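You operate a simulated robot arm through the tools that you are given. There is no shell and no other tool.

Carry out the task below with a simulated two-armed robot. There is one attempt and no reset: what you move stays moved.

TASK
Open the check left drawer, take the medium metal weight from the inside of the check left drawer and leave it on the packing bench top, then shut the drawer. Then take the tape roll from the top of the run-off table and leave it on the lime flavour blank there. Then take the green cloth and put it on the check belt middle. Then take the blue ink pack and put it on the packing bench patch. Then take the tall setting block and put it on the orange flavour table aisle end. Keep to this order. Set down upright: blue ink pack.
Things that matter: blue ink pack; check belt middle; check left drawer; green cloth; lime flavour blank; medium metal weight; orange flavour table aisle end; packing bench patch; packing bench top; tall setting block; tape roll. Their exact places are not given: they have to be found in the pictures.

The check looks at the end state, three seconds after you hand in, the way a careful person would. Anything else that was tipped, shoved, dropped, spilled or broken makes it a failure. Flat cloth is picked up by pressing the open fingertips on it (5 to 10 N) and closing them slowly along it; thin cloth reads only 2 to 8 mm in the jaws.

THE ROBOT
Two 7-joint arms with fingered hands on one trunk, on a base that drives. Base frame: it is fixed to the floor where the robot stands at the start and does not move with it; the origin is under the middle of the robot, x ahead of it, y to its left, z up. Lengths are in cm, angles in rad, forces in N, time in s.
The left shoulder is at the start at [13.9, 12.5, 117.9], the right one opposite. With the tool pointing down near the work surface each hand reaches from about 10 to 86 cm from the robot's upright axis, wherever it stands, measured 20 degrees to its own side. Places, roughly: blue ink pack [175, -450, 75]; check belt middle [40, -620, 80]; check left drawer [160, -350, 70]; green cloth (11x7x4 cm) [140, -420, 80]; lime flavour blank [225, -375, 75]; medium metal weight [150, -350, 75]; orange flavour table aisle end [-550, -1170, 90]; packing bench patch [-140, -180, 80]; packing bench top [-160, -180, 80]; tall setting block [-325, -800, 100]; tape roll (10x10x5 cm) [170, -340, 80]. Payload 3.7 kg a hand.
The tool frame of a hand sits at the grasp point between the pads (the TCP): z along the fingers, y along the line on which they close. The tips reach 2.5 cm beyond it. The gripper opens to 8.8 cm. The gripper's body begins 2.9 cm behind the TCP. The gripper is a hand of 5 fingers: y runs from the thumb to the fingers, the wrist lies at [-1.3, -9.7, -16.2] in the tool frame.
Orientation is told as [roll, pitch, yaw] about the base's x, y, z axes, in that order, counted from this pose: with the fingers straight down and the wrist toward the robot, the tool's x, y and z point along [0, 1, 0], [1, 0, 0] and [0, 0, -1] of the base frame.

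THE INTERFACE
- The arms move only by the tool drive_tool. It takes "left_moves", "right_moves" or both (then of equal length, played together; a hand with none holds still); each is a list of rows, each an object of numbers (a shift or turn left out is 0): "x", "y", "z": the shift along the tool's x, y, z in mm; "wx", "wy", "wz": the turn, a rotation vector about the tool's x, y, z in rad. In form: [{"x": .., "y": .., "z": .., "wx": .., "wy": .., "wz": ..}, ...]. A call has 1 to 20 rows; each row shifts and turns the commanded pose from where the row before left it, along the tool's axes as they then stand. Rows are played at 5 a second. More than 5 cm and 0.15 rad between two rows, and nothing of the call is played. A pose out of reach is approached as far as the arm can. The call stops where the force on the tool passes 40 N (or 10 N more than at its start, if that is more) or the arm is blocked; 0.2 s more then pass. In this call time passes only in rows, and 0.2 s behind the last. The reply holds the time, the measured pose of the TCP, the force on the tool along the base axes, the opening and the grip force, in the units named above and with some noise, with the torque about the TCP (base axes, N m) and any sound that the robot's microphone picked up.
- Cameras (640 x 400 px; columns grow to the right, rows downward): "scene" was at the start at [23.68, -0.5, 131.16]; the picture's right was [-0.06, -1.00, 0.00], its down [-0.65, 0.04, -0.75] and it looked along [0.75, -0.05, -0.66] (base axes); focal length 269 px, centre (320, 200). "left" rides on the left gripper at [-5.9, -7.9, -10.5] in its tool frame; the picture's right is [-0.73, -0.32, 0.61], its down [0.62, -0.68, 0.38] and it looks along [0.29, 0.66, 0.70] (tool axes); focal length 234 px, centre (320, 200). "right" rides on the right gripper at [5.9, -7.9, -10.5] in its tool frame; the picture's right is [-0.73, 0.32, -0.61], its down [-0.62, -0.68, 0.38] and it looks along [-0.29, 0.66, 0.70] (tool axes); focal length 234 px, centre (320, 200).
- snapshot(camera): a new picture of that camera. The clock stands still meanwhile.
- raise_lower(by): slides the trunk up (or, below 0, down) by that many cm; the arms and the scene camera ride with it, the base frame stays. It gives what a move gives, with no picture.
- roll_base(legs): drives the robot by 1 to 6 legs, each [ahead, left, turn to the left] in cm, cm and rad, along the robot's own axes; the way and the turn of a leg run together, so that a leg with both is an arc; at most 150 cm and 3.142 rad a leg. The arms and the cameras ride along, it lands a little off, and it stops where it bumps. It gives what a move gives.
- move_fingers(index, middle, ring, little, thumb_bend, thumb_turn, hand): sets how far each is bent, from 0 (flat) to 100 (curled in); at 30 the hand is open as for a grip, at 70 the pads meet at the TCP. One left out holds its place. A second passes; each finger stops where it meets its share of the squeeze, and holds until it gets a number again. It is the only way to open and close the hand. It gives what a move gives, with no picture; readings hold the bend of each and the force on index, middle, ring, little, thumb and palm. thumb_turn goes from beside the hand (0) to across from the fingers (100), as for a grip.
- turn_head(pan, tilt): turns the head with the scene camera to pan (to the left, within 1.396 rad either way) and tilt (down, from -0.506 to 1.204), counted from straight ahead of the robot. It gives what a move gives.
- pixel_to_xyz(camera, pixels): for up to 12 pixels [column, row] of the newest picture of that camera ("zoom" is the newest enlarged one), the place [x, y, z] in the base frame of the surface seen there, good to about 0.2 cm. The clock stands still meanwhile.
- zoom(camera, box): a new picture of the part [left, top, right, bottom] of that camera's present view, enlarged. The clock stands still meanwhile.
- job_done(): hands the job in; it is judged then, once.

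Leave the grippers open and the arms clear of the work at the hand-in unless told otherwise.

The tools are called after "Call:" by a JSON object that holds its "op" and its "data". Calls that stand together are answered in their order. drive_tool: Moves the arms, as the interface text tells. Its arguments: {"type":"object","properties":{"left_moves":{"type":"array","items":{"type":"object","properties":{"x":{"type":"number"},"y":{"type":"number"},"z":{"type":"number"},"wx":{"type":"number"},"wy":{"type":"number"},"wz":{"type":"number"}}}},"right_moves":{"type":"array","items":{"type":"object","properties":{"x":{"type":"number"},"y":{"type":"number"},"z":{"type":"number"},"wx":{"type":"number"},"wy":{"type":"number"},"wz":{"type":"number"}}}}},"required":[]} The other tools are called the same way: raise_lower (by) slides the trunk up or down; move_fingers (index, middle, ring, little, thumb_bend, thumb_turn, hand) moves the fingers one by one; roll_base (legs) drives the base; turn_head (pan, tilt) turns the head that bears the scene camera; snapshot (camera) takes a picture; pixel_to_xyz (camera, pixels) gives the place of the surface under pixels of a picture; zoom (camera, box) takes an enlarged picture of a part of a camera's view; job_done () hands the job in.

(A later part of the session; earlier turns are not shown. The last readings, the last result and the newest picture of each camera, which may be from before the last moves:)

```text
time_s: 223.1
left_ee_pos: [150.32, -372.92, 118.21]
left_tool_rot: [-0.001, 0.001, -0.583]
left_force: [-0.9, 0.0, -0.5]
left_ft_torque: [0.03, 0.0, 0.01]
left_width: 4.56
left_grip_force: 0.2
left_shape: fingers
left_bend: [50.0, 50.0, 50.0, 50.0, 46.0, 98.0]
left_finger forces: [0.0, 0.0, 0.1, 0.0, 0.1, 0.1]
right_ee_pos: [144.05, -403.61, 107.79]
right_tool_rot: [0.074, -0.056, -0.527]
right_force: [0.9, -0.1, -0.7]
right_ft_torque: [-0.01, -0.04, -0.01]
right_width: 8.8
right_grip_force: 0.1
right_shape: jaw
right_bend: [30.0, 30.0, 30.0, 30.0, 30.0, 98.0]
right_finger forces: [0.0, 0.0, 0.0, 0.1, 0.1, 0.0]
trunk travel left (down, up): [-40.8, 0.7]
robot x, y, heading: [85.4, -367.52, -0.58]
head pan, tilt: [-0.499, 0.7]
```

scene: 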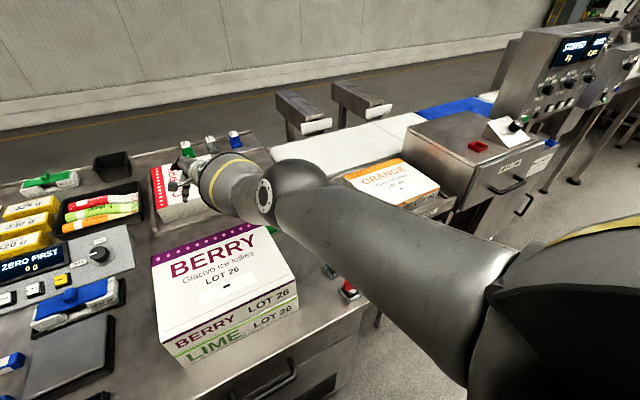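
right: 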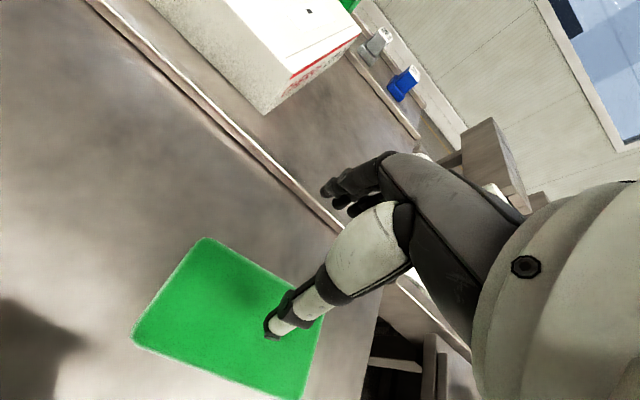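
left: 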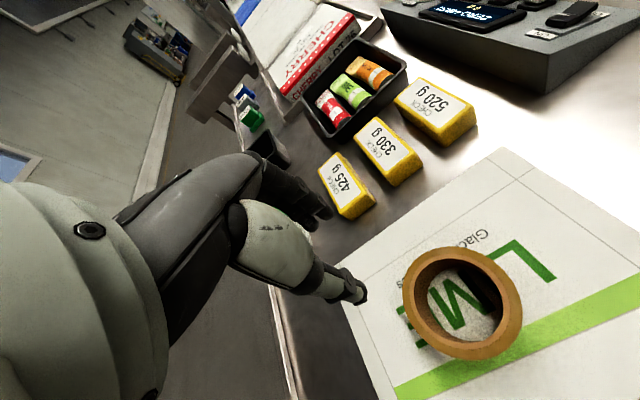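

The arm came free and follows again. I straighten the hand's small tilt and look from the right camera.

Call:
{"op": "drive_tool", "data": {"right_moves": [{"wy": -0.074}, {"wx": 0.056}, {"z": -10}]}}

Call:
{"op": "snapshot", "data": {"camera": "scene"}}

Call:
{"op": "snapshot", "data": {"camera": "right"}}

```text
time_s: 223.8
left_ee_pos: [150.44, -372.84, 118.37]
left_tool_rot: [0.0, 0.002, -0.581]
left_force: [-0.3, 1.3, 0.0]
left_ft_torque: [0.02, -0.03, 0.0]
left_width: 4.58
left_grip_force: 0.1
left_shape: fingers
left_bend: [50.0, 50.0, 50.0, 50.0, 46.0, 98.0]
left_finger forces: [0.0, 0.0, 0.0, 0.1, 0.0, 0.0]
right_ee_pos: [144.07, -403.64, 108.78]
right_tool_rot: [0.001, 0.0, -0.527]
right_force: [-0.4, 0.1, 0.2]
right_ft_torque: [-0.05, 0.03, 0.01]
right_width: 8.77
right_grip_force: 0.0
right_shape: jaw
right_bend: [30.0, 30.0, 30.0, 30.0, 30.0, 98.0]
right_finger forces: [0.0, 0.0, 0.1, 0.0, 0.0, 0.1]
trunk travel left (down, up): [-40.8, 0.7]
robot x, y, heading: [85.45, -367.59, -0.579]
head pan, tilt: [-0.499, 0.7]
```

```text
taken
```

scene: 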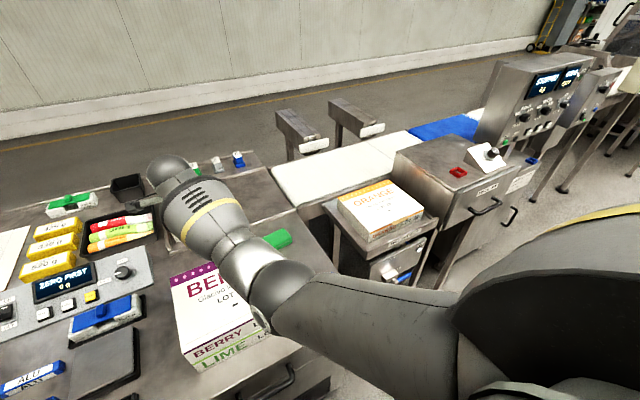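

```text
taken
```

right: 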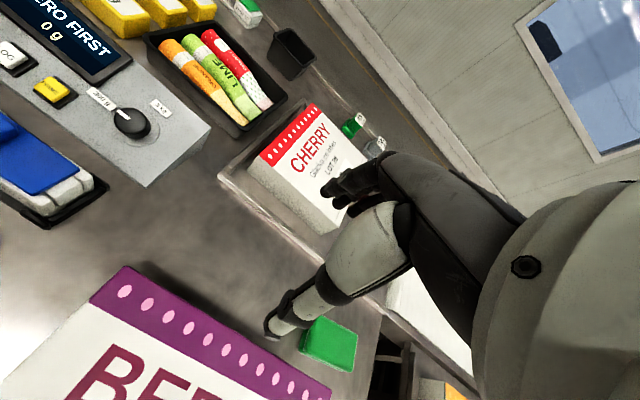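

The arm is nicely bent again and nothing was touched. The trunk is too high for a long reach, so I lift the hand 16 cm and lower the trunk 20 cm.

Call:
{"op": "drive_tool", "data": {"right_moves": "[{\"z\": -40}, {\"z\": -40}, {\"z\": -40}, {\"z\": -40}], \"left_moves\": [{\"z\": -20}, {\"z\": -20}, {\"z\": -20}, {\"z\": -20}]"}}

```text
refused: the rows could not be read
```

The call was malformed; I resend it properly, raising both hands.

Call:
{"op": "drive_tool", "data": {"right_moves": [{"z": -40}, {"z": -40}, {"z": -40}, {"z": -40}], "left_moves": [{"z": -20, "y": -20}, {"z": -20, "y": -20}, {"z": -20, "y": -20}, {"z": -20, "y": -20}]}}

Call:
{"op": "raise_lower", "data": {"by": -20}}

Call:
{"op": "snapshot", "data": {"camera": "right"}}

```text
time_s: 224.8
left_ee_pos: [143.46, -368.4, 126.37]
left_tool_rot: [0.002, 0.003, -0.583]
left_force: [-0.6, -0.2, 0.4]
left_ft_torque: [0.01, -0.01, 0.02]
left_width: 4.54
left_grip_force: 0.1
left_shape: fingers
left_bend: [50.0, 50.0, 50.0, 50.0, 46.0, 98.0]
left_finger forces: [0.0, 0.0, 0.1, 0.0, 0.0, 0.0]
right_ee_pos: [143.89, -403.55, 124.85]
right_tool_rot: [0.002, 0.001, -0.527]
right_force: [-0.2, -0.5, -0.4]
right_ft_torque: [-0.01, -0.01, 0.02]
right_width: 8.8
right_grip_force: 0.0
right_shape: jaw
right_bend: [30.0, 30.0, 30.0, 30.0, 30.0, 98.0]
right_finger forces: [0.0, 0.0, 0.0, 0.0, 0.0, 0.1]
trunk travel left (down, up): [-40.8, 0.7]
robot x, y, heading: [85.37, -368.08, -0.585]
head pan, tilt: [-0.499, 0.7]
```

```text
time_s: 227.0
left_ee_pos: [143.7, -368.48, 106.4]
left_tool_rot: [0.001, 0.0, -0.581]
left_force: [0.2, 0.0, -0.1]
left_ft_torque: [-0.01, 0.0, -0.01]
left_width: 4.55
left_grip_force: 0.0
left_shape: fingers
left_bend: [50.0, 50.0, 50.0, 50.0, 46.0, 98.0]
left_finger forces: [0.0, 0.0, 0.0, 0.0, 0.1, 0.0]
right_ee_pos: [144.1, -403.59, 104.93]
right_tool_rot: [0.001, -0.001, -0.528]
right_force: [0.8, -0.2, -0.2]
right_ft_torque: [-0.01, 0.03, 0.02]
right_width: 8.77
right_grip_force: 0.0
right_shape: jaw
right_bend: [30.0, 30.0, 30.0, 30.0, 30.0, 98.0]
right_finger forces: [0.0, 0.0, 0.0, 0.1, 0.0, 0.0]
trunk travel left (down, up): [-20.8, 20.7]
robot x, y, heading: [85.11, -367.83, -0.58]
head pan, tilt: [-0.499, 0.7]
```

```text
taken
```

right: 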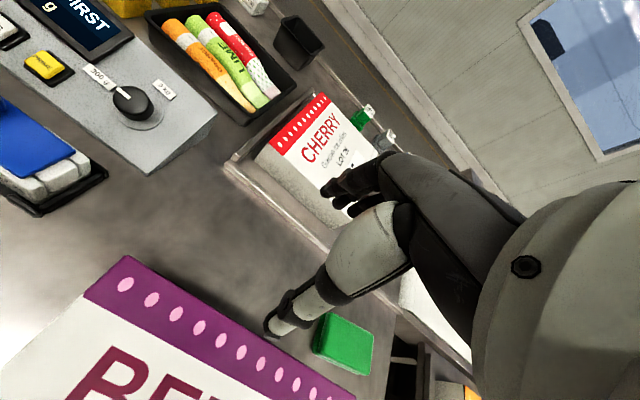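

I move the hand 22 cm right and 3 cm forward, above the cloth.

Call:
{"op": "drive_tool", "data": {"right_moves": [{"x": -37, "y": 5}, {"x": -37, "y": 5}, {"x": -37, "y": 5}, {"x": -37, "y": 5}, {"x": -37, "y": 5}, {"x": -36, "y": 4.5}]}}

Call:
{"op": "snapshot", "data": {"camera": "right"}}

Call:
{"op": "pixel_to_xyz", "data": {"camera": "right", "pixels": [[220, 280]]}}

```text
time_s: 228.4
left_ee_pos: [143.67, -368.54, 106.36]
left_tool_rot: [0.001, 0.0, -0.581]
left_force: [0.3, 0.3, -0.1]
left_ft_torque: [0.01, 0.03, -0.01]
left_width: 4.55
left_grip_force: 0.1
left_shape: fingers
left_bend: [50.0, 50.0, 50.0, 50.0, 46.0, 98.0]
left_finger forces: [0.0, 0.0, 0.1, 0.0, 0.1, 0.0]
right_ee_pos: [135.46, -424.34, 104.73]
right_tool_rot: [0.001, 0.001, -0.526]
right_force: [0.1, 0.1, -0.1]
right_ft_torque: [0.01, -0.03, 0.03]
right_width: 8.77
right_grip_force: 0.1
right_shape: jaw
right_bend: [30.0, 30.0, 30.0, 30.0, 30.0, 98.0]
right_finger forces: [0.1, 0.0, 0.0, 0.1, 0.0, 0.1]
trunk travel left (down, up): [-20.8, 20.7]
robot x, y, heading: [85.34, -368.04, -0.583]
head pan, tilt: [-0.499, 0.7]
```

```text
taken
```

right: 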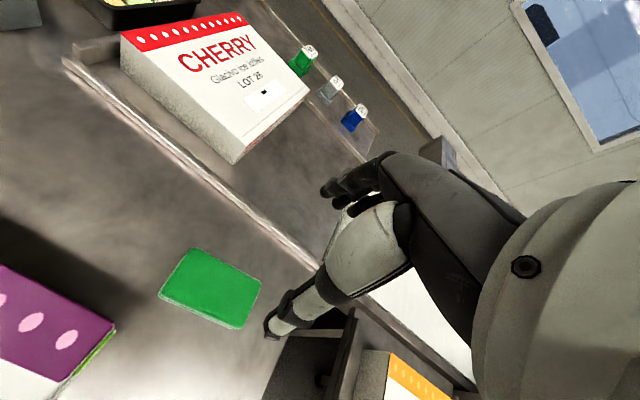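

```text
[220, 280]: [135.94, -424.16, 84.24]
```

I measure the cloth's corners again from here.

Call:
{"op": "pixel_to_xyz", "data": {"camera": "right", "pixels": [[195, 250], [258, 282], [236, 322], [164, 292], [212, 286], [225, 262], [198, 310]]}}

```text
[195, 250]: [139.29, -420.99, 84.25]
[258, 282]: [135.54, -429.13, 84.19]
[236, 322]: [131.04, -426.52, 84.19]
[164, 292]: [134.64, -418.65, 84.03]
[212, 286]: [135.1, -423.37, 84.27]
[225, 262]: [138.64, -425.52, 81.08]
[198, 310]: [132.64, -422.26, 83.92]
```

The TCP is within 0.5 cm of the cloth's centre. I fine-adjust and descend 18 cm.

Call:
{"op": "drive_tool", "data": {"right_moves": [{"x": 4, "y": -5, "wz": -0.06}, {"z": 36}, {"z": 36}, {"z": 36}, {"z": 36}, {"z": 26}]}}

Call:
{"op": "snapshot", "data": {"camera": "right"}}

```text
time_s: 229.8
left_ee_pos: [143.74, -368.57, 106.36]
left_tool_rot: [0.0, 0.002, -0.582]
left_force: [0.0, -1.0, 0.2]
left_ft_torque: [0.01, 0.02, 0.02]
left_width: 4.55
left_grip_force: 0.2
left_shape: fingers
left_bend: [50.0, 50.0, 50.0, 50.0, 46.0, 98.0]
left_finger forces: [0.1, 0.0, 0.0, 0.0, 0.0, 0.0]
right_ee_pos: [135.19, -423.56, 87.65]
right_tool_rot: [0.003, 0.0, -0.467]
right_force: [-0.4, 0.2, 0.7]
right_ft_torque: [0.01, -0.01, -0.01]
right_width: 8.77
right_grip_force: 0.0
right_shape: jaw
right_bend: [30.0, 30.0, 30.0, 30.0, 30.0, 98.0]
right_finger forces: [0.0, 0.0, 0.0, 0.1, 0.0, 0.1]
trunk travel left (down, up): [-20.8, 20.7]
robot x, y, heading: [85.61, -367.63, -0.581]
head pan, tilt: [-0.499, 0.7]
```

```text
taken
```

right: 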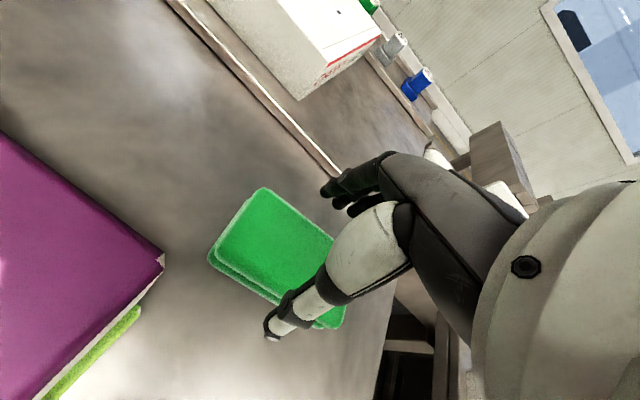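

The cloth lies between thumb and fingers. I descend 3.6 cm more.

Call:
{"op": "drive_tool", "data": {"right_moves": [{"z": 14}, {"z": 10}, {"z": 7}, {"z": 4}]}}

Call:
{"op": "snapshot", "data": {"camera": "right"}}

```text
time_s: 230.8
left_ee_pos: [143.68, -368.51, 106.3]
left_tool_rot: [0.0, 0.001, -0.581]
left_force: [-0.5, -0.9, -0.4]
left_ft_torque: [-0.05, -0.01, 0.0]
left_width: 4.57
left_grip_force: 0.1
left_shape: fingers
left_bend: [50.0, 50.0, 50.0, 50.0, 46.0, 98.0]
left_finger forces: [0.0, 0.0, 0.0, 0.0, 0.0, 0.0]
right_ee_pos: [135.34, -423.71, 84.2]
right_tool_rot: [0.002, 0.001, -0.466]
right_force: [-0.2, -0.6, -0.1]
right_ft_torque: [0.02, 0.03, 0.04]
right_width: 8.74
right_grip_force: 0.1
right_shape: jaw
right_bend: [30.0, 30.0, 30.0, 30.0, 30.0, 98.0]
right_finger forces: [0.0, 0.1, 0.1, 0.1, 0.0, 0.0]
trunk travel left (down, up): [-20.8, 20.7]
robot x, y, heading: [85.28, -367.6, -0.58]
head pan, tilt: [-0.499, 0.7]
```

```text
taken
```

right: 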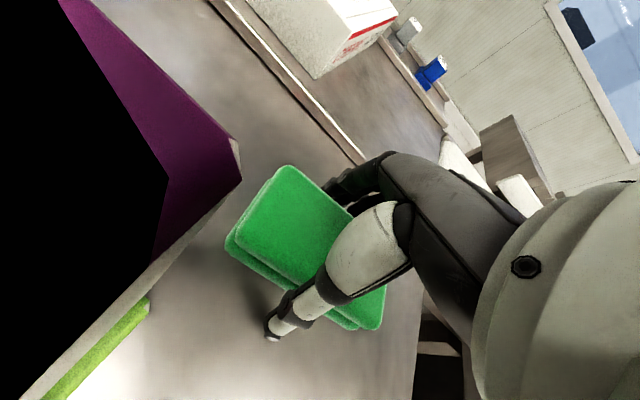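

In position, no contact. I close the fingers slowly.

Call:
{"op": "move_fingers", "data": {"hand": "right", "index": 45, "middle": 45, "ring": 45, "little": 45, "thumb_bend": 45}}

Call:
{"op": "move_fingers", "data": {"hand": "right", "index": 55, "middle": 55, "ring": 55, "little": 55, "thumb_bend": 55}}

Call:
{"op": "snapshot", "data": {"camera": "right"}}

```text
time_s: 231.8
left_ee_pos: [143.75, -368.5, 106.29]
left_tool_rot: [0.001, 0.001, -0.581]
left_force: [-0.2, 0.2, 0.5]
left_ft_torque: [-0.04, 0.04, 0.0]
left_width: 4.57
left_grip_force: 0.1
left_shape: fingers
left_bend: [50.0, 50.0, 50.0, 50.0, 46.0, 98.0]
left_finger forces: [0.0, 0.0, 0.0, 0.1, 0.1, 0.0]
right_ee_pos: [135.28, -423.63, 84.18]
right_tool_rot: [0.001, -0.001, -0.468]
right_force: [-0.1, 0.5, 1.0]
right_ft_torque: [-0.06, -0.05, 0.03]
right_width: 6.38
right_grip_force: 7.0
right_shape: fingers
right_bend: [41.0, 44.0, 44.0, 44.0, 40.0, 97.0]
right_finger forces: [4.0, 0.7, 0.5, 1.4, 6.5, 0.1]
trunk travel left (down, up): [-20.8, 20.7]
robot x, y, heading: [85.34, -367.45, -0.584]
head pan, tilt: [-0.499, 0.7]
```

```text
time_s: 232.8
left_ee_pos: [143.83, -368.55, 106.29]
left_tool_rot: [0.0, 0.002, -0.581]
left_force: [0.9, 0.1, 0.1]
left_ft_torque: [0.02, 0.09, 0.02]
left_width: 4.55
left_grip_force: 0.2
left_shape: fingers
left_bend: [50.0, 50.0, 50.0, 50.0, 46.0, 98.0]
left_finger forces: [0.0, 0.0, 0.1, 0.1, 0.0, 0.0]
right_ee_pos: [135.3, -423.6, 84.23]
right_tool_rot: [0.002, 0.0, -0.468]
right_force: [0.5, -0.7, 2.6]
right_ft_torque: [-0.08, -0.06, 0.0]
right_width: 6.08
right_grip_force: 17.9
right_shape: fingers
right_bend: [46.0, 50.0, 50.0, 52.0, 40.0, 94.0]
right_finger forces: [7.7, 4.2, 3.0, 3.4, 17.3, 0.0]
trunk travel left (down, up): [-20.8, 20.7]
robot x, y, heading: [85.52, -367.46, -0.583]
head pan, tilt: [-0.499, 0.7]
```

```text
taken
```

right: 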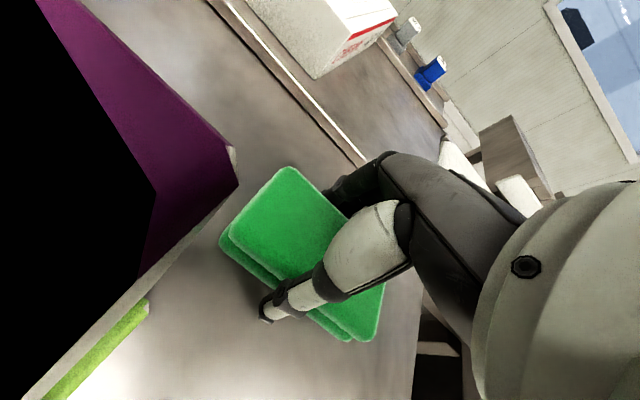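

The cloth is held (18 N, 6.1 cm). I lift 3 cm, then check.

Call:
{"op": "drive_tool", "data": {"right_moves": [{"z": -5}, {"z": -8}, {"z": -15}, {"z": -20}]}}

Call:
{"op": "snapshot", "data": {"camera": "right"}}

```text
time_s: 233.8
left_ee_pos: [143.73, -368.48, 106.25]
left_tool_rot: [0.0, 0.0, -0.58]
left_force: [0.3, 0.5, 1.1]
left_ft_torque: [-0.02, 0.03, 0.0]
left_width: 4.58
left_grip_force: 0.0
left_shape: fingers
left_bend: [50.0, 50.0, 50.0, 50.0, 46.0, 98.0]
left_finger forces: [0.0, 0.0, 0.0, 0.0, 0.1, 0.0]
right_ee_pos: [135.29, -423.66, 89.12]
right_tool_rot: [0.001, 0.0, -0.468]
right_force: [-0.2, 0.6, -0.7]
right_ft_torque: [-0.01, 0.0, -0.01]
right_width: 6.06
right_grip_force: 17.4
right_shape: fingers
right_bend: [46.0, 50.0, 50.0, 52.0, 40.0, 94.0]
right_finger forces: [7.5, 3.5, 2.8, 3.2, 17.5, 0.0]
trunk travel left (down, up): [-20.8, 20.7]
robot x, y, heading: [85.3, -367.77, -0.582]
head pan, tilt: [-0.499, 0.7]
```

```text
taken
```

right: 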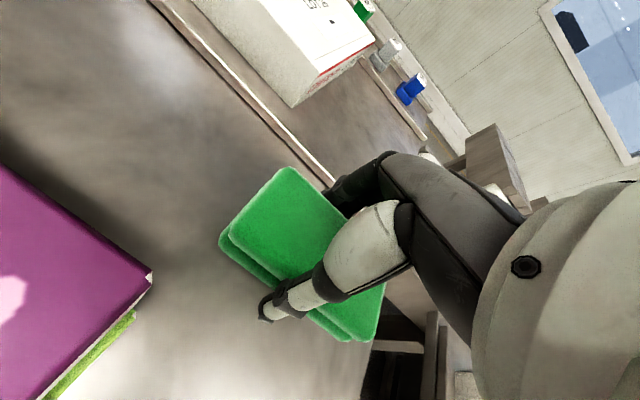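

The cloth is lifted cleanly. I raise it to z≈111 and pull it back toward me.

Call:
{"op": "drive_tool", "data": {"right_moves": [{"z": -30}, {"z": -40}, {"z": -40}, {"z": -40}, {"z": -40}, {"z": -30}, {"y": -35, "x": 5}, {"y": -40, "x": 5}, {"y": -40, "x": 5}, {"y": -40, "x": 5}, {"y": -40, "x": 5}, {"y": -40}]}}

Call:
{"op": "snapshot", "data": {"camera": "right"}}

```text
time_s: 236.4
left_ee_pos: [143.61, -368.5, 106.4]
left_tool_rot: [0.0, 0.0, -0.581]
left_force: [0.3, -0.9, 0.2]
left_ft_torque: [0.01, -0.01, -0.02]
left_width: 4.53
left_grip_force: 0.0
left_shape: fingers
left_bend: [50.0, 50.0, 50.0, 50.0, 46.0, 98.0]
left_finger forces: [0.0, 0.0, 0.1, 0.0, 0.1, 0.0]
right_ee_pos: [115.39, -410.93, 110.88]
right_tool_rot: [0.0, -0.001, -0.467]
right_force: [-0.3, -0.3, -1.0]
right_ft_torque: [0.02, -0.01, 0.01]
right_width: 6.04
right_grip_force: 17.5
right_shape: fingers
right_bend: [46.0, 50.0, 51.0, 52.0, 40.0, 94.0]
right_finger forces: [7.5, 3.5, 2.7, 3.0, 17.1, 0.0]
trunk travel left (down, up): [-20.8, 20.7]
robot x, y, heading: [85.18, -367.62, -0.579]
head pan, tilt: [-0.499, 0.7]
```

```text
taken
```

right: 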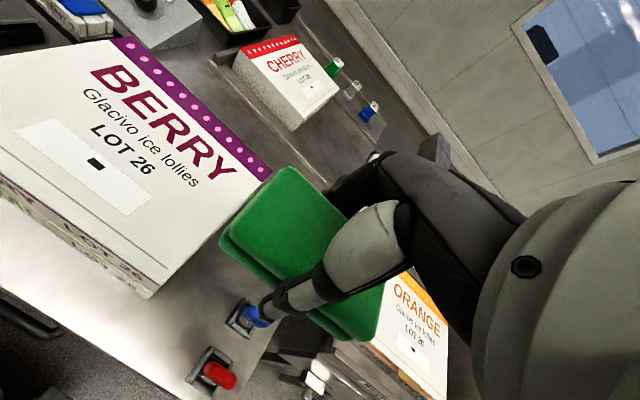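

Now I back off 60 cm and look to the right along the line to find the check belt.

Call:
{"op": "roll_base", "data": {"legs": [[-60, 0, 0], [0, -90, 0]]}}

Call:
{"op": "turn_head", "data": {"pan": -0.6, "tilt": 0.3}}

Call:
{"op": "snapshot", "data": {"camera": "scene"}}

```text
time_s: 247.7
left_ee_pos: [44.06, -410.95, 106.34]
left_tool_rot: [-0.002, 0.002, -0.58]
left_force: [0.1, 0.6, 0.2]
left_ft_torque: [0.01, -0.01, -0.03]
left_width: 4.57
left_grip_force: 0.1
left_shape: fingers
left_bend: [50.0, 50.0, 50.0, 50.0, 46.0, 98.0]
left_finger forces: [0.0, 0.0, 0.0, 0.0, 0.0, 0.0]
right_ee_pos: [15.92, -453.43, 110.99]
right_tool_rot: [0.004, 0.0, -0.466]
right_force: [0.2, -0.2, -0.1]
right_ft_torque: [0.03, 0.01, -0.03]
right_width: 6.06
right_grip_force: 17.0
right_shape: fingers
right_bend: [46.0, 50.0, 51.0, 52.0, 40.0, 94.0]
right_finger forces: [7.6, 3.5, 2.8, 2.9, 17.1, 0.1]
trunk travel left (down, up): [-20.8, 20.7]
robot x, y, heading: [-14.57, -410.35, -0.58]
head pan, tilt: [-0.499, 0.7]
```

```text
time_s: 248.6
left_ee_pos: [44.0, -411.05, 106.23]
left_tool_rot: [0.001, 0.0, -0.581]
left_force: [0.1, -0.4, -0.6]
left_ft_torque: [0.03, 0.01, -0.02]
left_width: 4.59
left_grip_force: 0.1
left_shape: fingers
left_bend: [50.0, 50.0, 50.0, 50.0, 46.0, 98.0]
left_finger forces: [0.1, 0.1, 0.0, 0.0, 0.0, 0.1]
right_ee_pos: [15.87, -453.37, 110.92]
right_tool_rot: [0.004, -0.001, -0.469]
right_force: [0.0, -0.9, 0.3]
right_ft_torque: [-0.02, -0.01, 0.01]
right_width: 6.03
right_grip_force: 17.5
right_shape: fingers
right_bend: [46.0, 50.0, 51.0, 52.0, 40.0, 94.0]
right_finger forces: [7.7, 3.5, 2.8, 3.1, 17.1, 0.0]
trunk travel left (down, up): [-20.8, 20.7]
robot x, y, heading: [-14.42, -410.16, -0.579]
head pan, tilt: [-0.6, 0.3]
```

```text
taken
```

scene: 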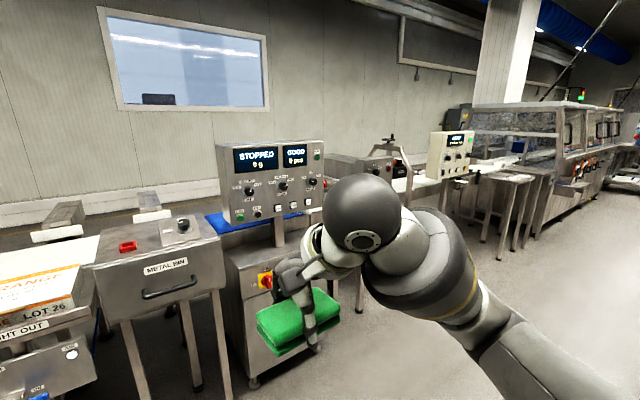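

I see the metal bin, the checkweigher with display, blue belt behind it, and more machines. I measure several points along the belt.

Call:
{"op": "pixel_to_xyz", "data": {"camera": "scene", "pixels": [[265, 160], [225, 225], [60, 255], [360, 165], [400, 185], [450, 155], [510, 177], [160, 240], [490, 170], [545, 160], [250, 250], [40, 320]]}}

Call:
{"op": "zoom", "data": {"camera": "scene", "box": [300, 90, 560, 250]}}

```text
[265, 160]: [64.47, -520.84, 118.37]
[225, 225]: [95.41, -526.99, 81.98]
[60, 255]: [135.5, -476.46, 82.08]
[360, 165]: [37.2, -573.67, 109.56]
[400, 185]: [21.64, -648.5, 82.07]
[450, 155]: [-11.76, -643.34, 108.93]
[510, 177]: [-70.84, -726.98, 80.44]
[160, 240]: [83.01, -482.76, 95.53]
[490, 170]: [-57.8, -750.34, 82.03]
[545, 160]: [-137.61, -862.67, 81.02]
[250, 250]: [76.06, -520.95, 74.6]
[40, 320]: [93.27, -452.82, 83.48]
```

```text
2.46 times, centred on (430, 170) of scene
```

zoom: 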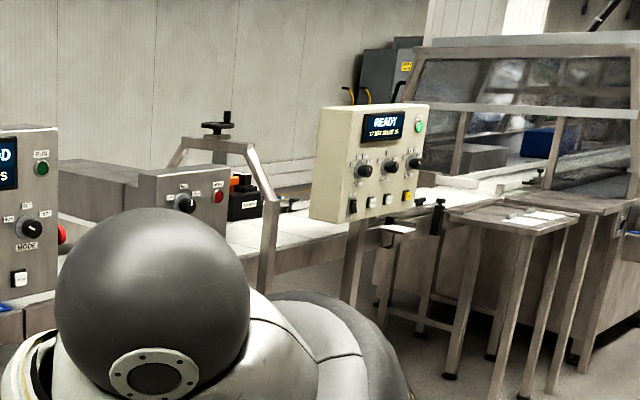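

The belt surface is z≈82, and the middle should be near (40,-620), between the metal detector and the READY box. I sidestep right 135 cm and look there.

Call:
{"op": "roll_base", "data": {"legs": [[0, -135, 0]]}}

Call:
{"op": "turn_head", "data": {"pan": 0.1, "tilt": 0.4}}

Call:
{"op": "snapshot", "data": {"camera": "scene"}}

```text
time_s: 260.7
left_ee_pos: [-30.7, -524.78, 106.33]
left_tool_rot: [-0.001, 0.002, -0.582]
left_force: [-0.3, 0.0, 0.0]
left_ft_torque: [0.0, -0.02, 0.0]
left_width: 4.56
left_grip_force: 0.0
left_shape: fingers
left_bend: [50.0, 50.0, 50.0, 50.0, 46.0, 98.0]
left_finger forces: [0.1, 0.1, 0.0, 0.1, 0.0, 0.1]
right_ee_pos: [-58.88, -567.01, 110.85]
right_tool_rot: [0.002, 0.001, -0.469]
right_force: [-0.3, -0.1, 0.0]
right_ft_torque: [0.02, 0.01, 0.03]
right_width: 6.04
right_grip_force: 17.0
right_shape: fingers
right_bend: [46.0, 50.0, 51.0, 52.0, 40.0, 94.0]
right_finger forces: [7.6, 3.4, 2.8, 2.9, 16.9, 0.1]
trunk travel left (down, up): [-20.8, 20.7]
robot x, y, heading: [-88.92, -523.59, -0.586]
head pan, tilt: [-0.6, 0.3]
```

```text
time_s: 261.8
left_ee_pos: [-30.68, -524.77, 106.19]
left_tool_rot: [0.0, 0.001, -0.584]
left_force: [-0.9, -0.3, 0.3]
left_ft_torque: [0.0, -0.02, 0.03]
left_width: 4.57
left_grip_force: 0.1
left_shape: fingers
left_bend: [50.0, 50.0, 50.0, 50.0, 46.0, 98.0]
left_finger forces: [0.0, 0.1, 0.0, 0.0, 0.1, 0.0]
right_ee_pos: [-58.87, -567.11, 110.9]
right_tool_rot: [0.0, -0.001, -0.468]
right_force: [-0.2, -0.2, -0.4]
right_ft_torque: [0.01, -0.01, -0.01]
right_width: 6.04
right_grip_force: 16.6
right_shape: fingers
right_bend: [46.0, 50.0, 51.0, 52.0, 40.0, 94.0]
right_finger forces: [7.7, 3.6, 2.7, 3.0, 17.0, 0.0]
trunk travel left (down, up): [-20.8, 20.7]
robot x, y, heading: [-88.96, -523.68, -0.585]
head pan, tilt: [0.099, 0.4]
```

```text
taken
```

scene: 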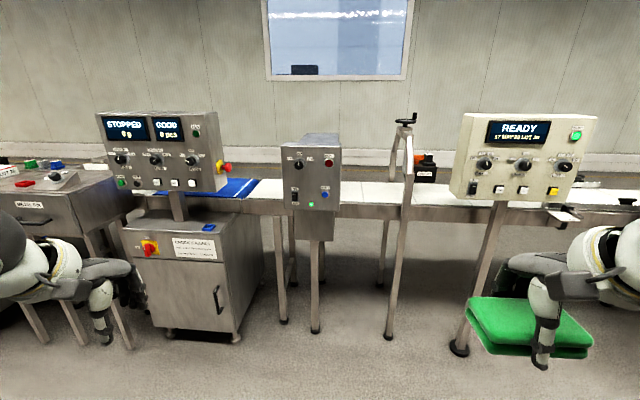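

The belt is visible between the metal detector box (310,180) and the READY box (525,160). I zoom and measure the belt.

Call:
{"op": "zoom", "data": {"camera": "scene", "box": [230, 110, 470, 260]}}

Call:
{"op": "pixel_to_xyz", "data": {"camera": "scene", "pixels": [[370, 190], [360, 205], [420, 192], [440, 200], [455, 187], [350, 182], [400, 210], [245, 188], [270, 190], [425, 172], [315, 165], [388, 330]]}}

```text
2.67 times, centred on (350, 185) of scene
```

zoom: 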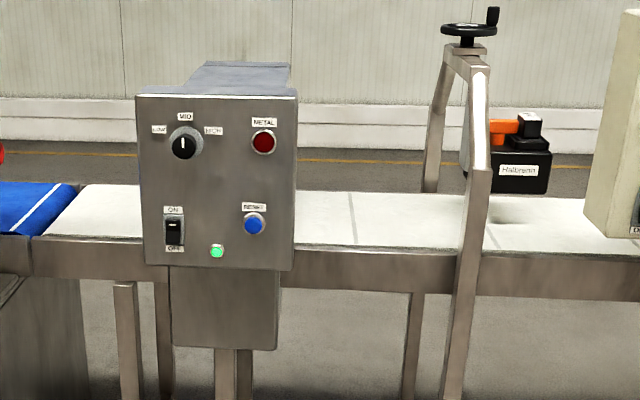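

```text
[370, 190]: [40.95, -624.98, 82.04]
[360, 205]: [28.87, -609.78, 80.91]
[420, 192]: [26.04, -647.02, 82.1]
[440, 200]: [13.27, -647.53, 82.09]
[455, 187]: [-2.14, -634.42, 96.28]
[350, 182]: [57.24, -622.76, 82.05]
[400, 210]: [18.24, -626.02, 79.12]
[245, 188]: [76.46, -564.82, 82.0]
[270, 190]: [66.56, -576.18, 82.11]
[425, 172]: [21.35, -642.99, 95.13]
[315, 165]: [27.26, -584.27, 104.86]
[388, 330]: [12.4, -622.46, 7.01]
```

The rough spot (40,-620) is exactly the belt section between the metal detector and the hand-wheel frame, e.g. pixel (370,190) → (41,-625,82). I retract the left arm so it won't hit the machines, then approach.

Call:
{"op": "drive_tool", "data": {"left_moves": [{"y": -40, "x": -10}, {"y": -40, "x": -10}, {"y": -40, "x": -10}, {"y": -40, "x": -10}, {"y": -30}]}}

Call:
{"op": "roll_base", "data": {"legs": [[60, 7, 0.009]]}}

Call:
{"op": "turn_head", "data": {"pan": -0.2, "tilt": 0.6}}

Call:
{"op": "snapshot", "data": {"camera": "scene"}}

```text
time_s: 262.9
left_ee_pos: [-35.08, -518.61, 108.46]
left_tool_rot: [-0.003, 0.005, -0.582]
left_force: [-0.3, -0.5, 0.8]
left_ft_torque: [0.0, -0.01, 0.0]
left_width: 4.53
left_grip_force: 0.1
left_shape: fingers
left_bend: [50.0, 50.0, 50.0, 50.0, 46.0, 98.0]
left_finger forces: [0.0, 0.1, 0.0, 0.0, 0.1, 0.0]
left hand out of reach, approached as far as the arm can: row 2, 3, 4, 5
right_ee_pos: [-59.01, -567.14, 110.89]
right_tool_rot: [0.002, 0.001, -0.467]
right_force: [-0.2, 0.4, -0.9]
right_ft_torque: [0.0, 0.01, 0.0]
right_width: 6.03
right_grip_force: 16.6
right_shape: fingers
right_bend: [46.0, 50.0, 51.0, 52.0, 40.0, 94.0]
right_finger forces: [7.6, 3.6, 2.7, 3.0, 17.0, 0.0]
trunk travel left (down, up): [-20.8, 20.7]
robot x, y, heading: [-88.76, -523.9, -0.579]
head pan, tilt: [0.099, 0.4]
```

```text
time_s: 266.4
left_ee_pos: [19.45, -545.34, 108.52]
left_tool_rot: [-0.004, 0.004, -0.575]
left_force: [-0.4, -0.4, 0.1]
left_ft_torque: [0.03, -0.01, -0.04]
left_width: 4.53
left_grip_force: 0.0
left_shape: fingers
left_bend: [50.0, 50.0, 50.0, 50.0, 46.0, 98.0]
left_finger forces: [0.1, 0.0, 0.1, 0.0, 0.0, 0.1]
right_ee_pos: [-4.03, -594.28, 110.9]
right_tool_rot: [0.0, -0.002, -0.463]
right_force: [-0.1, 0.0, -0.5]
right_ft_torque: [-0.01, -0.03, 0.02]
right_width: 6.05
right_grip_force: 16.9
right_shape: fingers
right_bend: [46.0, 50.0, 51.0, 52.0, 40.0, 94.0]
right_finger forces: [7.7, 3.5, 2.8, 3.0, 17.0, 0.0]
trunk travel left (down, up): [-20.8, 20.7]
robot x, y, heading: [-34.7, -551.07, -0.574]
head pan, tilt: [0.099, 0.4]
```

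```text
time_s: 267.2
left_ee_pos: [19.5, -545.33, 108.54]
left_tool_rot: [-0.001, 0.002, -0.577]
left_force: [0.2, -0.8, 0.3]
left_ft_torque: [0.03, -0.01, -0.01]
left_width: 4.58
left_grip_force: 0.0
left_shape: fingers
left_bend: [50.0, 50.0, 50.0, 50.0, 46.0, 98.0]
left_finger forces: [0.0, 0.1, 0.0, 0.1, 0.0, 0.0]
right_ee_pos: [-3.95, -594.27, 110.91]
right_tool_rot: [0.003, -0.001, -0.46]
right_force: [-0.1, -0.6, -0.9]
right_ft_torque: [-0.02, -0.03, 0.03]
right_width: 6.03
right_grip_force: 16.7
right_shape: fingers
right_bend: [46.0, 50.0, 51.0, 52.0, 40.0, 94.0]
right_finger forces: [7.6, 3.5, 2.8, 3.0, 17.0, 0.1]
trunk travel left (down, up): [-20.8, 20.7]
robot x, y, heading: [-34.41, -551.34, -0.572]
head pan, tilt: [-0.201, 0.6]
```

```text
taken
```

scene: 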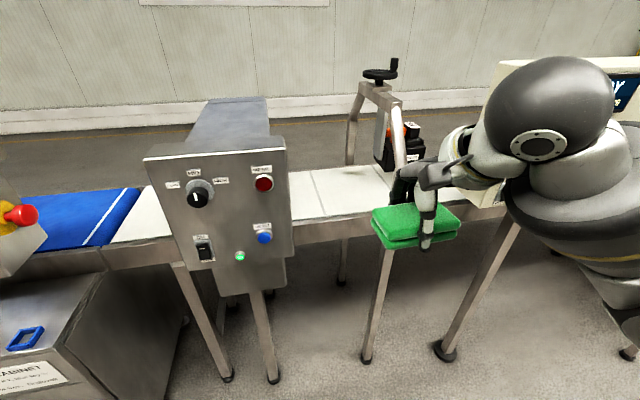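

The cloth is still ahead of the belt; I need 29 cm more. I check the left hand's surroundings first.

Call:
{"op": "turn_head", "data": {"pan": 0.6, "tilt": 0.6}}

Call:
{"op": "snapshot", "data": {"camera": "scene"}}

Call:
{"op": "pixel_to_xyz", "data": {"camera": "scene", "pixels": [[400, 200], [420, 150], [330, 210], [300, 230], [450, 180], [250, 150], [380, 250]]}}

```text
time_s: 268.3
left_ee_pos: [19.49, -545.34, 108.39]
left_tool_rot: [-0.004, 0.004, -0.577]
left_force: [0.1, 0.8, -0.5]
left_ft_torque: [0.02, 0.0, 0.01]
left_width: 4.55
left_grip_force: 0.1
left_shape: fingers
left_bend: [50.0, 50.0, 50.0, 50.0, 46.0, 98.0]
left_finger forces: [0.1, 0.0, 0.0, 0.0, 0.0, 0.0]
right_ee_pos: [-3.96, -594.24, 110.89]
right_tool_rot: [0.003, 0.0, -0.46]
right_force: [0.4, 0.4, -0.2]
right_ft_torque: [0.0, 0.01, 0.01]
right_width: 6.06
right_grip_force: 17.2
right_shape: fingers
right_bend: [46.0, 50.0, 51.0, 52.0, 40.0, 94.0]
right_finger forces: [7.6, 3.6, 2.8, 3.1, 17.0, 0.0]
trunk travel left (down, up): [-20.8, 20.7]
robot x, y, heading: [-34.59, -551.39, -0.576]
head pan, tilt: [0.6, 0.6]
```

```text
taken
```

scene: 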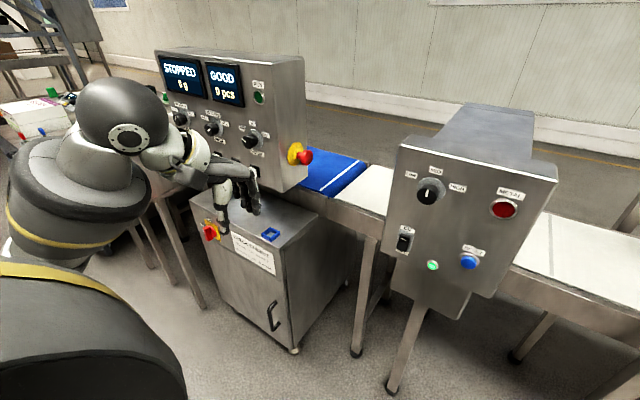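

```text
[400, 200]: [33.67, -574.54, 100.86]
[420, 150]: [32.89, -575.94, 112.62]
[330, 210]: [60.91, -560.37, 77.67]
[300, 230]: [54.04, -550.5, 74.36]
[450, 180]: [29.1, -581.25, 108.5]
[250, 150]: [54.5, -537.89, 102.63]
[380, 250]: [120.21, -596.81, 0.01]
```

The left hand would come close to the boxes. I try to pull it in by moving it down and back.

Call:
{"op": "drive_tool", "data": {"left_moves": [{"y": -20, "z": 25}, {"y": -20, "z": 25}, {"y": -20, "z": 25}, {"y": -20, "z": 25}, {"y": -25}, {"y": -25}]}}

```text
time_s: 269.7
left_ee_pos: [16.48, -535.6, 98.42]
left_tool_rot: [-0.002, 0.001, -0.574]
left_force: [0.2, 0.8, -0.5]
left_ft_torque: [0.0, -0.02, 0.01]
left_width: 4.56
left_grip_force: 0.2
left_shape: fingers
left_bend: [50.0, 50.0, 50.0, 50.0, 46.0, 98.0]
left_finger forces: [0.0, 0.0, 0.0, 0.0, 0.0, 0.1]
left hand out of reach, approached as far as the arm can: row 1, 2, 3, 4, 5, 6
right_ee_pos: [-3.93, -594.21, 110.92]
right_tool_rot: [0.004, 0.0, -0.461]
right_force: [-0.9, 0.3, -0.2]
right_ft_torque: [0.02, -0.01, 0.01]
right_width: 6.04
right_grip_force: 17.3
right_shape: fingers
right_bend: [46.0, 50.0, 51.0, 52.0, 40.0, 94.0]
right_finger forces: [7.6, 3.5, 2.8, 2.9, 17.0, 0.0]
trunk travel left (down, up): [-20.8, 20.7]
robot x, y, heading: [-34.04, -551.48, -0.576]
head pan, tilt: [0.6, 0.6]
```

The left hand now sits 34 cm ahead, 41 cm left; with 25 cm more forward travel it stays in front of the STOPPED box. I drive ahead 25 cm.

Call:
{"op": "roll_base", "data": {"legs": [[25, 0, 0]]}}

Call:
{"op": "snapshot", "data": {"camera": "scene"}}

Call:
{"op": "turn_head", "data": {"pan": -0.2, "tilt": 0.8}}

Call:
{"op": "snapshot", "data": {"camera": "scene"}}

Call:
{"op": "snapshot", "data": {"camera": "right"}}

```text
time_s: 271.5
left_ee_pos: [37.53, -549.03, 98.29]
left_tool_rot: [-0.003, 0.004, -0.574]
left_force: [0.2, 0.0, 0.4]
left_ft_torque: [-0.02, 0.0, 0.0]
left_width: 4.57
left_grip_force: 0.0
left_shape: fingers
left_bend: [50.0, 50.0, 50.0, 50.0, 46.0, 98.0]
left_finger forces: [0.1, 0.0, 0.1, 0.0, 0.0, 0.0]
right_ee_pos: [17.19, -607.62, 110.85]
right_tool_rot: [0.002, -0.001, -0.459]
right_force: [-0.6, -0.6, 0.0]
right_ft_torque: [-0.01, 0.0, -0.01]
right_width: 6.07
right_grip_force: 16.9
right_shape: fingers
right_bend: [46.0, 50.0, 51.0, 52.0, 40.0, 94.0]
right_finger forces: [7.6, 3.6, 2.8, 3.0, 17.1, 0.1]
trunk travel left (down, up): [-20.8, 20.7]
robot x, y, heading: [-13.74, -564.63, -0.576]
head pan, tilt: [0.6, 0.6]
```

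```text
taken
```

scene: 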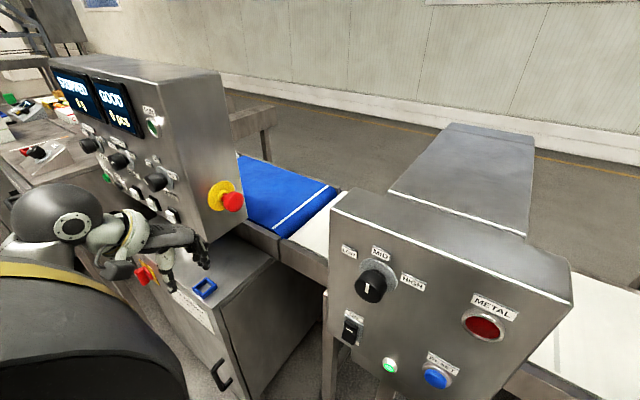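

```text
time_s: 272.7
left_ee_pos: [37.49, -548.97, 98.29]
left_tool_rot: [-0.001, 0.006, -0.572]
left_force: [0.3, 0.5, -0.6]
left_ft_torque: [-0.02, -0.01, -0.02]
left_width: 4.6
left_grip_force: 0.1
left_shape: fingers
left_bend: [50.0, 50.0, 50.0, 50.0, 46.0, 98.0]
left_finger forces: [0.1, 0.1, 0.0, 0.1, 0.0, 0.0]
right_ee_pos: [17.14, -607.55, 110.87]
right_tool_rot: [0.001, 0.001, -0.459]
right_force: [-0.9, -0.4, -0.2]
right_ft_torque: [0.0, 0.0, 0.0]
right_width: 6.03
right_grip_force: 16.7
right_shape: fingers
right_bend: [46.0, 50.0, 51.0, 52.0, 40.0, 94.0]
right_finger forces: [7.7, 3.6, 2.8, 3.0, 17.1, 0.1]
trunk travel left (down, up): [-20.8, 20.7]
robot x, y, heading: [-13.67, -564.42, -0.571]
head pan, tilt: [-0.201, 0.799]
```

```text
taken
```

scene: 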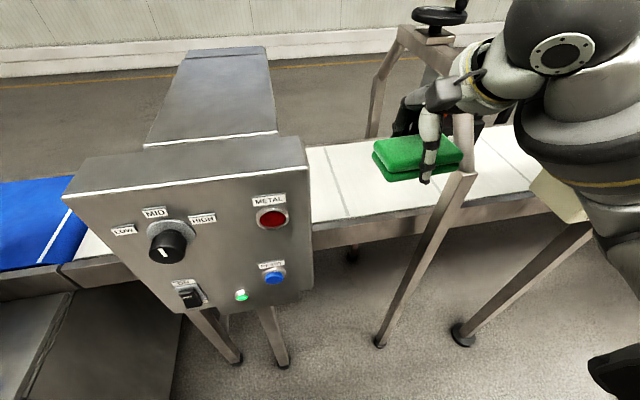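

```text
taken
```

right: 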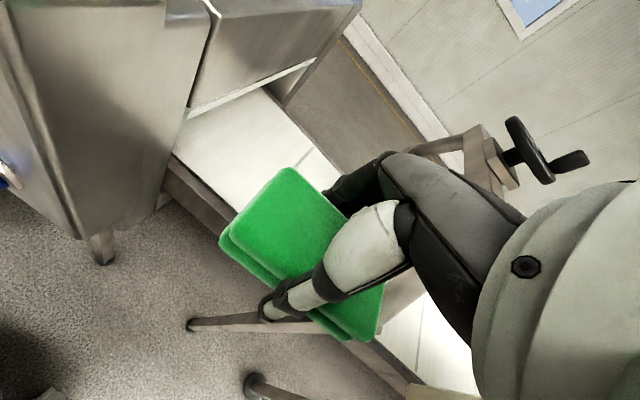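

The cloth hangs just before the belt edge. I measure the frame posts and the belt area to choose the exact spot.

Call:
{"op": "pixel_to_xyz", "data": {"camera": "scene", "pixels": [[443, 215], [467, 140], [455, 190], [430, 45], [380, 90], [370, 130], [345, 165], [320, 200], [330, 150], [308, 200], [300, 150], [270, 90]]}}

Call:
{"op": "zoom", "data": {"camera": "scene", "box": [290, 0, 530, 230]}}

```text
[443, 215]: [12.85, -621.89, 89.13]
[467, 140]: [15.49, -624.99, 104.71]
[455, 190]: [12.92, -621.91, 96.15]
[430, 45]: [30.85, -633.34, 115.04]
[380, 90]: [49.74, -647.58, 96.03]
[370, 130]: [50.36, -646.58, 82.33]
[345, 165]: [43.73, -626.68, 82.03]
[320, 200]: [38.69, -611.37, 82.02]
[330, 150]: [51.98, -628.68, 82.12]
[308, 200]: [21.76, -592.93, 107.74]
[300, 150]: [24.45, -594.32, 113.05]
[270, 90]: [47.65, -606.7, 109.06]
```

```text
1.74 times, centred on (410, 115) of scene
```

zoom: 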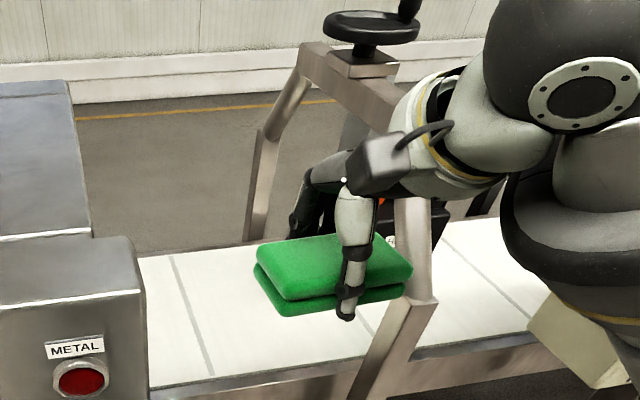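

The frame plane is at l≈-512 and the detector's right side at l≈-485, a 27 cm gap. I turn the hand a bit (yaw −0.25) so the wrist comes in more from the left, and shift 2 cm left, before moving in.

Call:
{"op": "drive_tool", "data": {"right_moves": [{"wz": 0.125, "x": 10}, {"wz": 0.125, "x": 10}, {"z": 30}, {"z": 30}, {"z": 20}]}}

Call:
{"op": "snapshot", "data": {"camera": "scene"}}

```text
time_s: 273.9
left_ee_pos: [37.45, -548.96, 98.42]
left_tool_rot: [0.0, 0.004, -0.574]
left_force: [0.0, -0.2, 0.3]
left_ft_torque: [0.02, 0.02, 0.03]
left_width: 4.55
left_grip_force: 0.0
left_shape: fingers
left_bend: [50.0, 50.0, 50.0, 50.0, 46.0, 98.0]
left_finger forces: [0.0, 0.0, 0.0, 0.0, 0.0, 0.0]
right_ee_pos: [18.22, -605.88, 103.03]
right_tool_rot: [0.002, 0.0, -0.709]
right_force: [-0.1, -0.6, 0.4]
right_ft_torque: [-0.01, 0.0, -0.04]
right_width: 6.04
right_grip_force: 16.5
right_shape: fingers
right_bend: [46.0, 50.0, 51.0, 52.0, 40.0, 94.0]
right_finger forces: [7.5, 3.6, 2.7, 2.9, 16.9, 0.1]
trunk travel left (down, up): [-20.8, 20.7]
robot x, y, heading: [-13.46, -564.85, -0.568]
head pan, tilt: [-0.201, 0.799]
```

```text
taken
```

scene: 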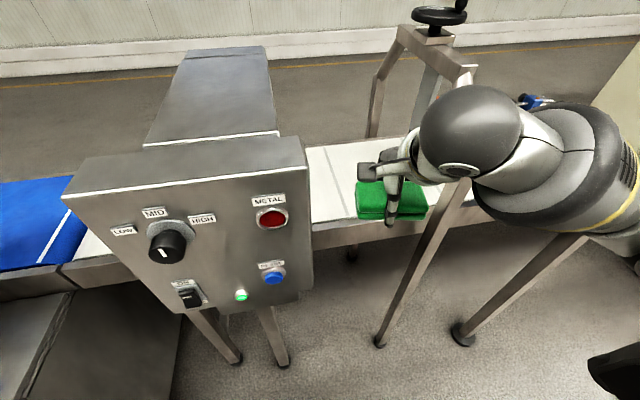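

The forearm is in front of the frame. I move the hand forward 12 cm in small rows and check the forearm's clearance to the frame's front post.

Call:
{"op": "drive_tool", "data": {"right_moves": [{"y": 29.7, "x": 4}, {"y": 29.7, "x": 4}, {"y": 29.7, "x": 4}, {"y": 29.7, "x": 4}]}}

Call:
{"op": "snapshot", "data": {"camera": "scene"}}

Call:
{"op": "snapshot", "data": {"camera": "right"}}

```text
time_s: 274.9
left_ee_pos: [37.55, -548.96, 98.26]
left_tool_rot: [-0.002, 0.006, -0.572]
left_force: [0.0, 0.6, 0.5]
left_ft_torque: [0.04, -0.04, 0.03]
left_width: 4.54
left_grip_force: 0.1
left_shape: fingers
left_bend: [50.0, 50.0, 50.0, 50.0, 46.0, 98.0]
left_finger forces: [0.0, 0.0, 0.0, 0.0, 0.0, 0.0]
right_ee_pos: [28.16, -612.28, 102.8]
right_tool_rot: [0.0, 0.001, -0.707]
right_force: [-0.1, 0.0, -1.3]
right_ft_torque: [0.04, 0.0, 0.0]
right_width: 6.01
right_grip_force: 16.8
right_shape: fingers
right_bend: [46.0, 50.0, 51.0, 52.0, 41.0, 94.0]
right_finger forces: [7.6, 3.4, 2.6, 2.9, 16.9, 0.0]
trunk travel left (down, up): [-20.8, 20.7]
robot x, y, heading: [-13.39, -564.58, -0.57]
head pan, tilt: [-0.201, 0.799]
```

```text
taken
```

scene: 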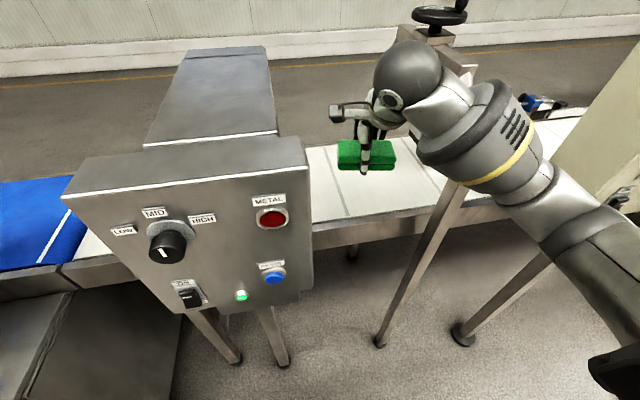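

```text
taken
```

right: 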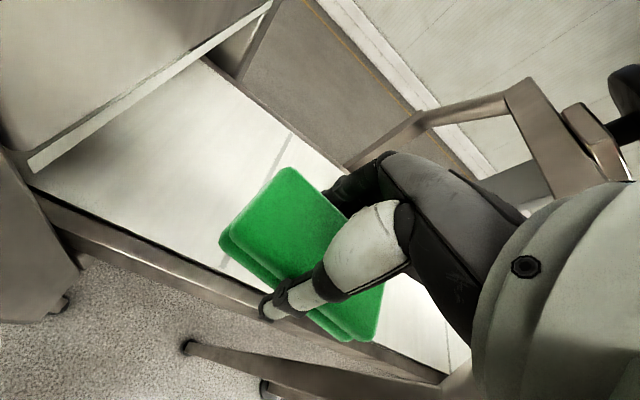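

I measure points on the forearm and on the post.

Call:
{"op": "pixel_to_xyz", "data": {"camera": "scene", "pixels": [[410, 70], [440, 110], [460, 160], [490, 130], [520, 170], [560, 215], [470, 80], [455, 65], [448, 200], [430, 240], [600, 260]]}}

```text
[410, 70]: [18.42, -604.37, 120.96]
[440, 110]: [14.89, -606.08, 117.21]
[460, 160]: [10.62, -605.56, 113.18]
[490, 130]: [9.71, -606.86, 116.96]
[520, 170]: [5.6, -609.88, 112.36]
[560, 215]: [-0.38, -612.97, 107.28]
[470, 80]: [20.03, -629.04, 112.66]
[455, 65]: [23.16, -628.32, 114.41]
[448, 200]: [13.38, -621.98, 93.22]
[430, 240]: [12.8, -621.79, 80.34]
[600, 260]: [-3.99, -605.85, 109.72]
```

Clearance to the post is about 4–5 cm and the geometry stays similar. I go forward the remaining 13.7 cm while lowering 8 cm.

Call:
{"op": "drive_tool", "data": {"right_moves": [{"y": 27, "x": 3.6, "z": 16}, {"y": 27, "x": 3.6, "z": 16}, {"y": 27, "x": 3.6, "z": 16}, {"y": 27, "x": 3.6, "z": 16}, {"y": 27, "x": 3.6, "z": 16}]}}

Call:
{"op": "snapshot", "data": {"camera": "scene"}}

Call:
{"op": "snapshot", "data": {"camera": "right"}}

```text
time_s: 276.1
left_ee_pos: [37.5, -548.98, 98.37]
left_tool_rot: [-0.002, 0.006, -0.574]
left_force: [0.3, 0.0, -0.1]
left_ft_torque: [0.01, 0.03, 0.0]
left_width: 4.57
left_grip_force: 0.1
left_shape: fingers
left_bend: [50.0, 50.0, 50.0, 50.0, 46.0, 98.0]
left_finger forces: [0.1, 0.0, 0.1, 0.0, 0.1, 0.1]
right_ee_pos: [39.63, -619.79, 94.77]
right_tool_rot: [0.0, 0.001, -0.707]
right_force: [-0.3, 0.5, -1.0]
right_ft_torque: [0.0, -0.01, 0.0]
right_width: 6.03
right_grip_force: 16.8
right_shape: fingers
right_bend: [46.0, 50.0, 51.0, 52.0, 41.0, 94.0]
right_finger forces: [7.5, 3.4, 2.6, 2.9, 16.7, 0.0]
trunk travel left (down, up): [-20.8, 20.7]
robot x, y, heading: [-13.43, -564.56, -0.571]
head pan, tilt: [-0.201, 0.799]
```

```text
taken
```

scene: 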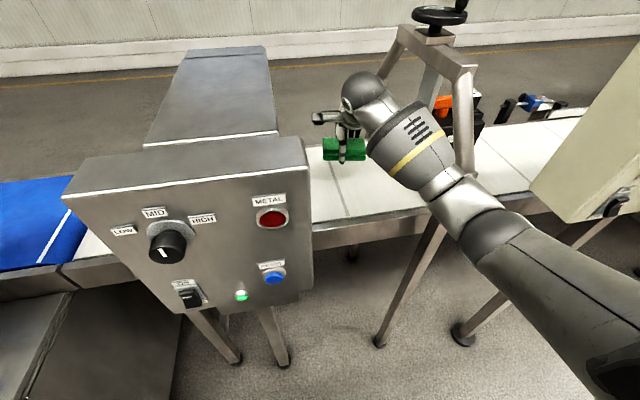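

```text
taken
```

right: 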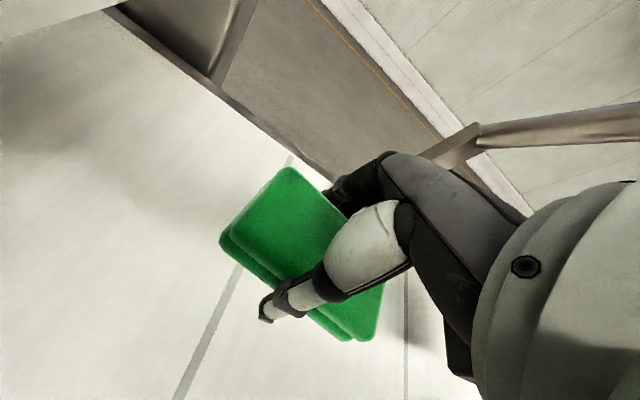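

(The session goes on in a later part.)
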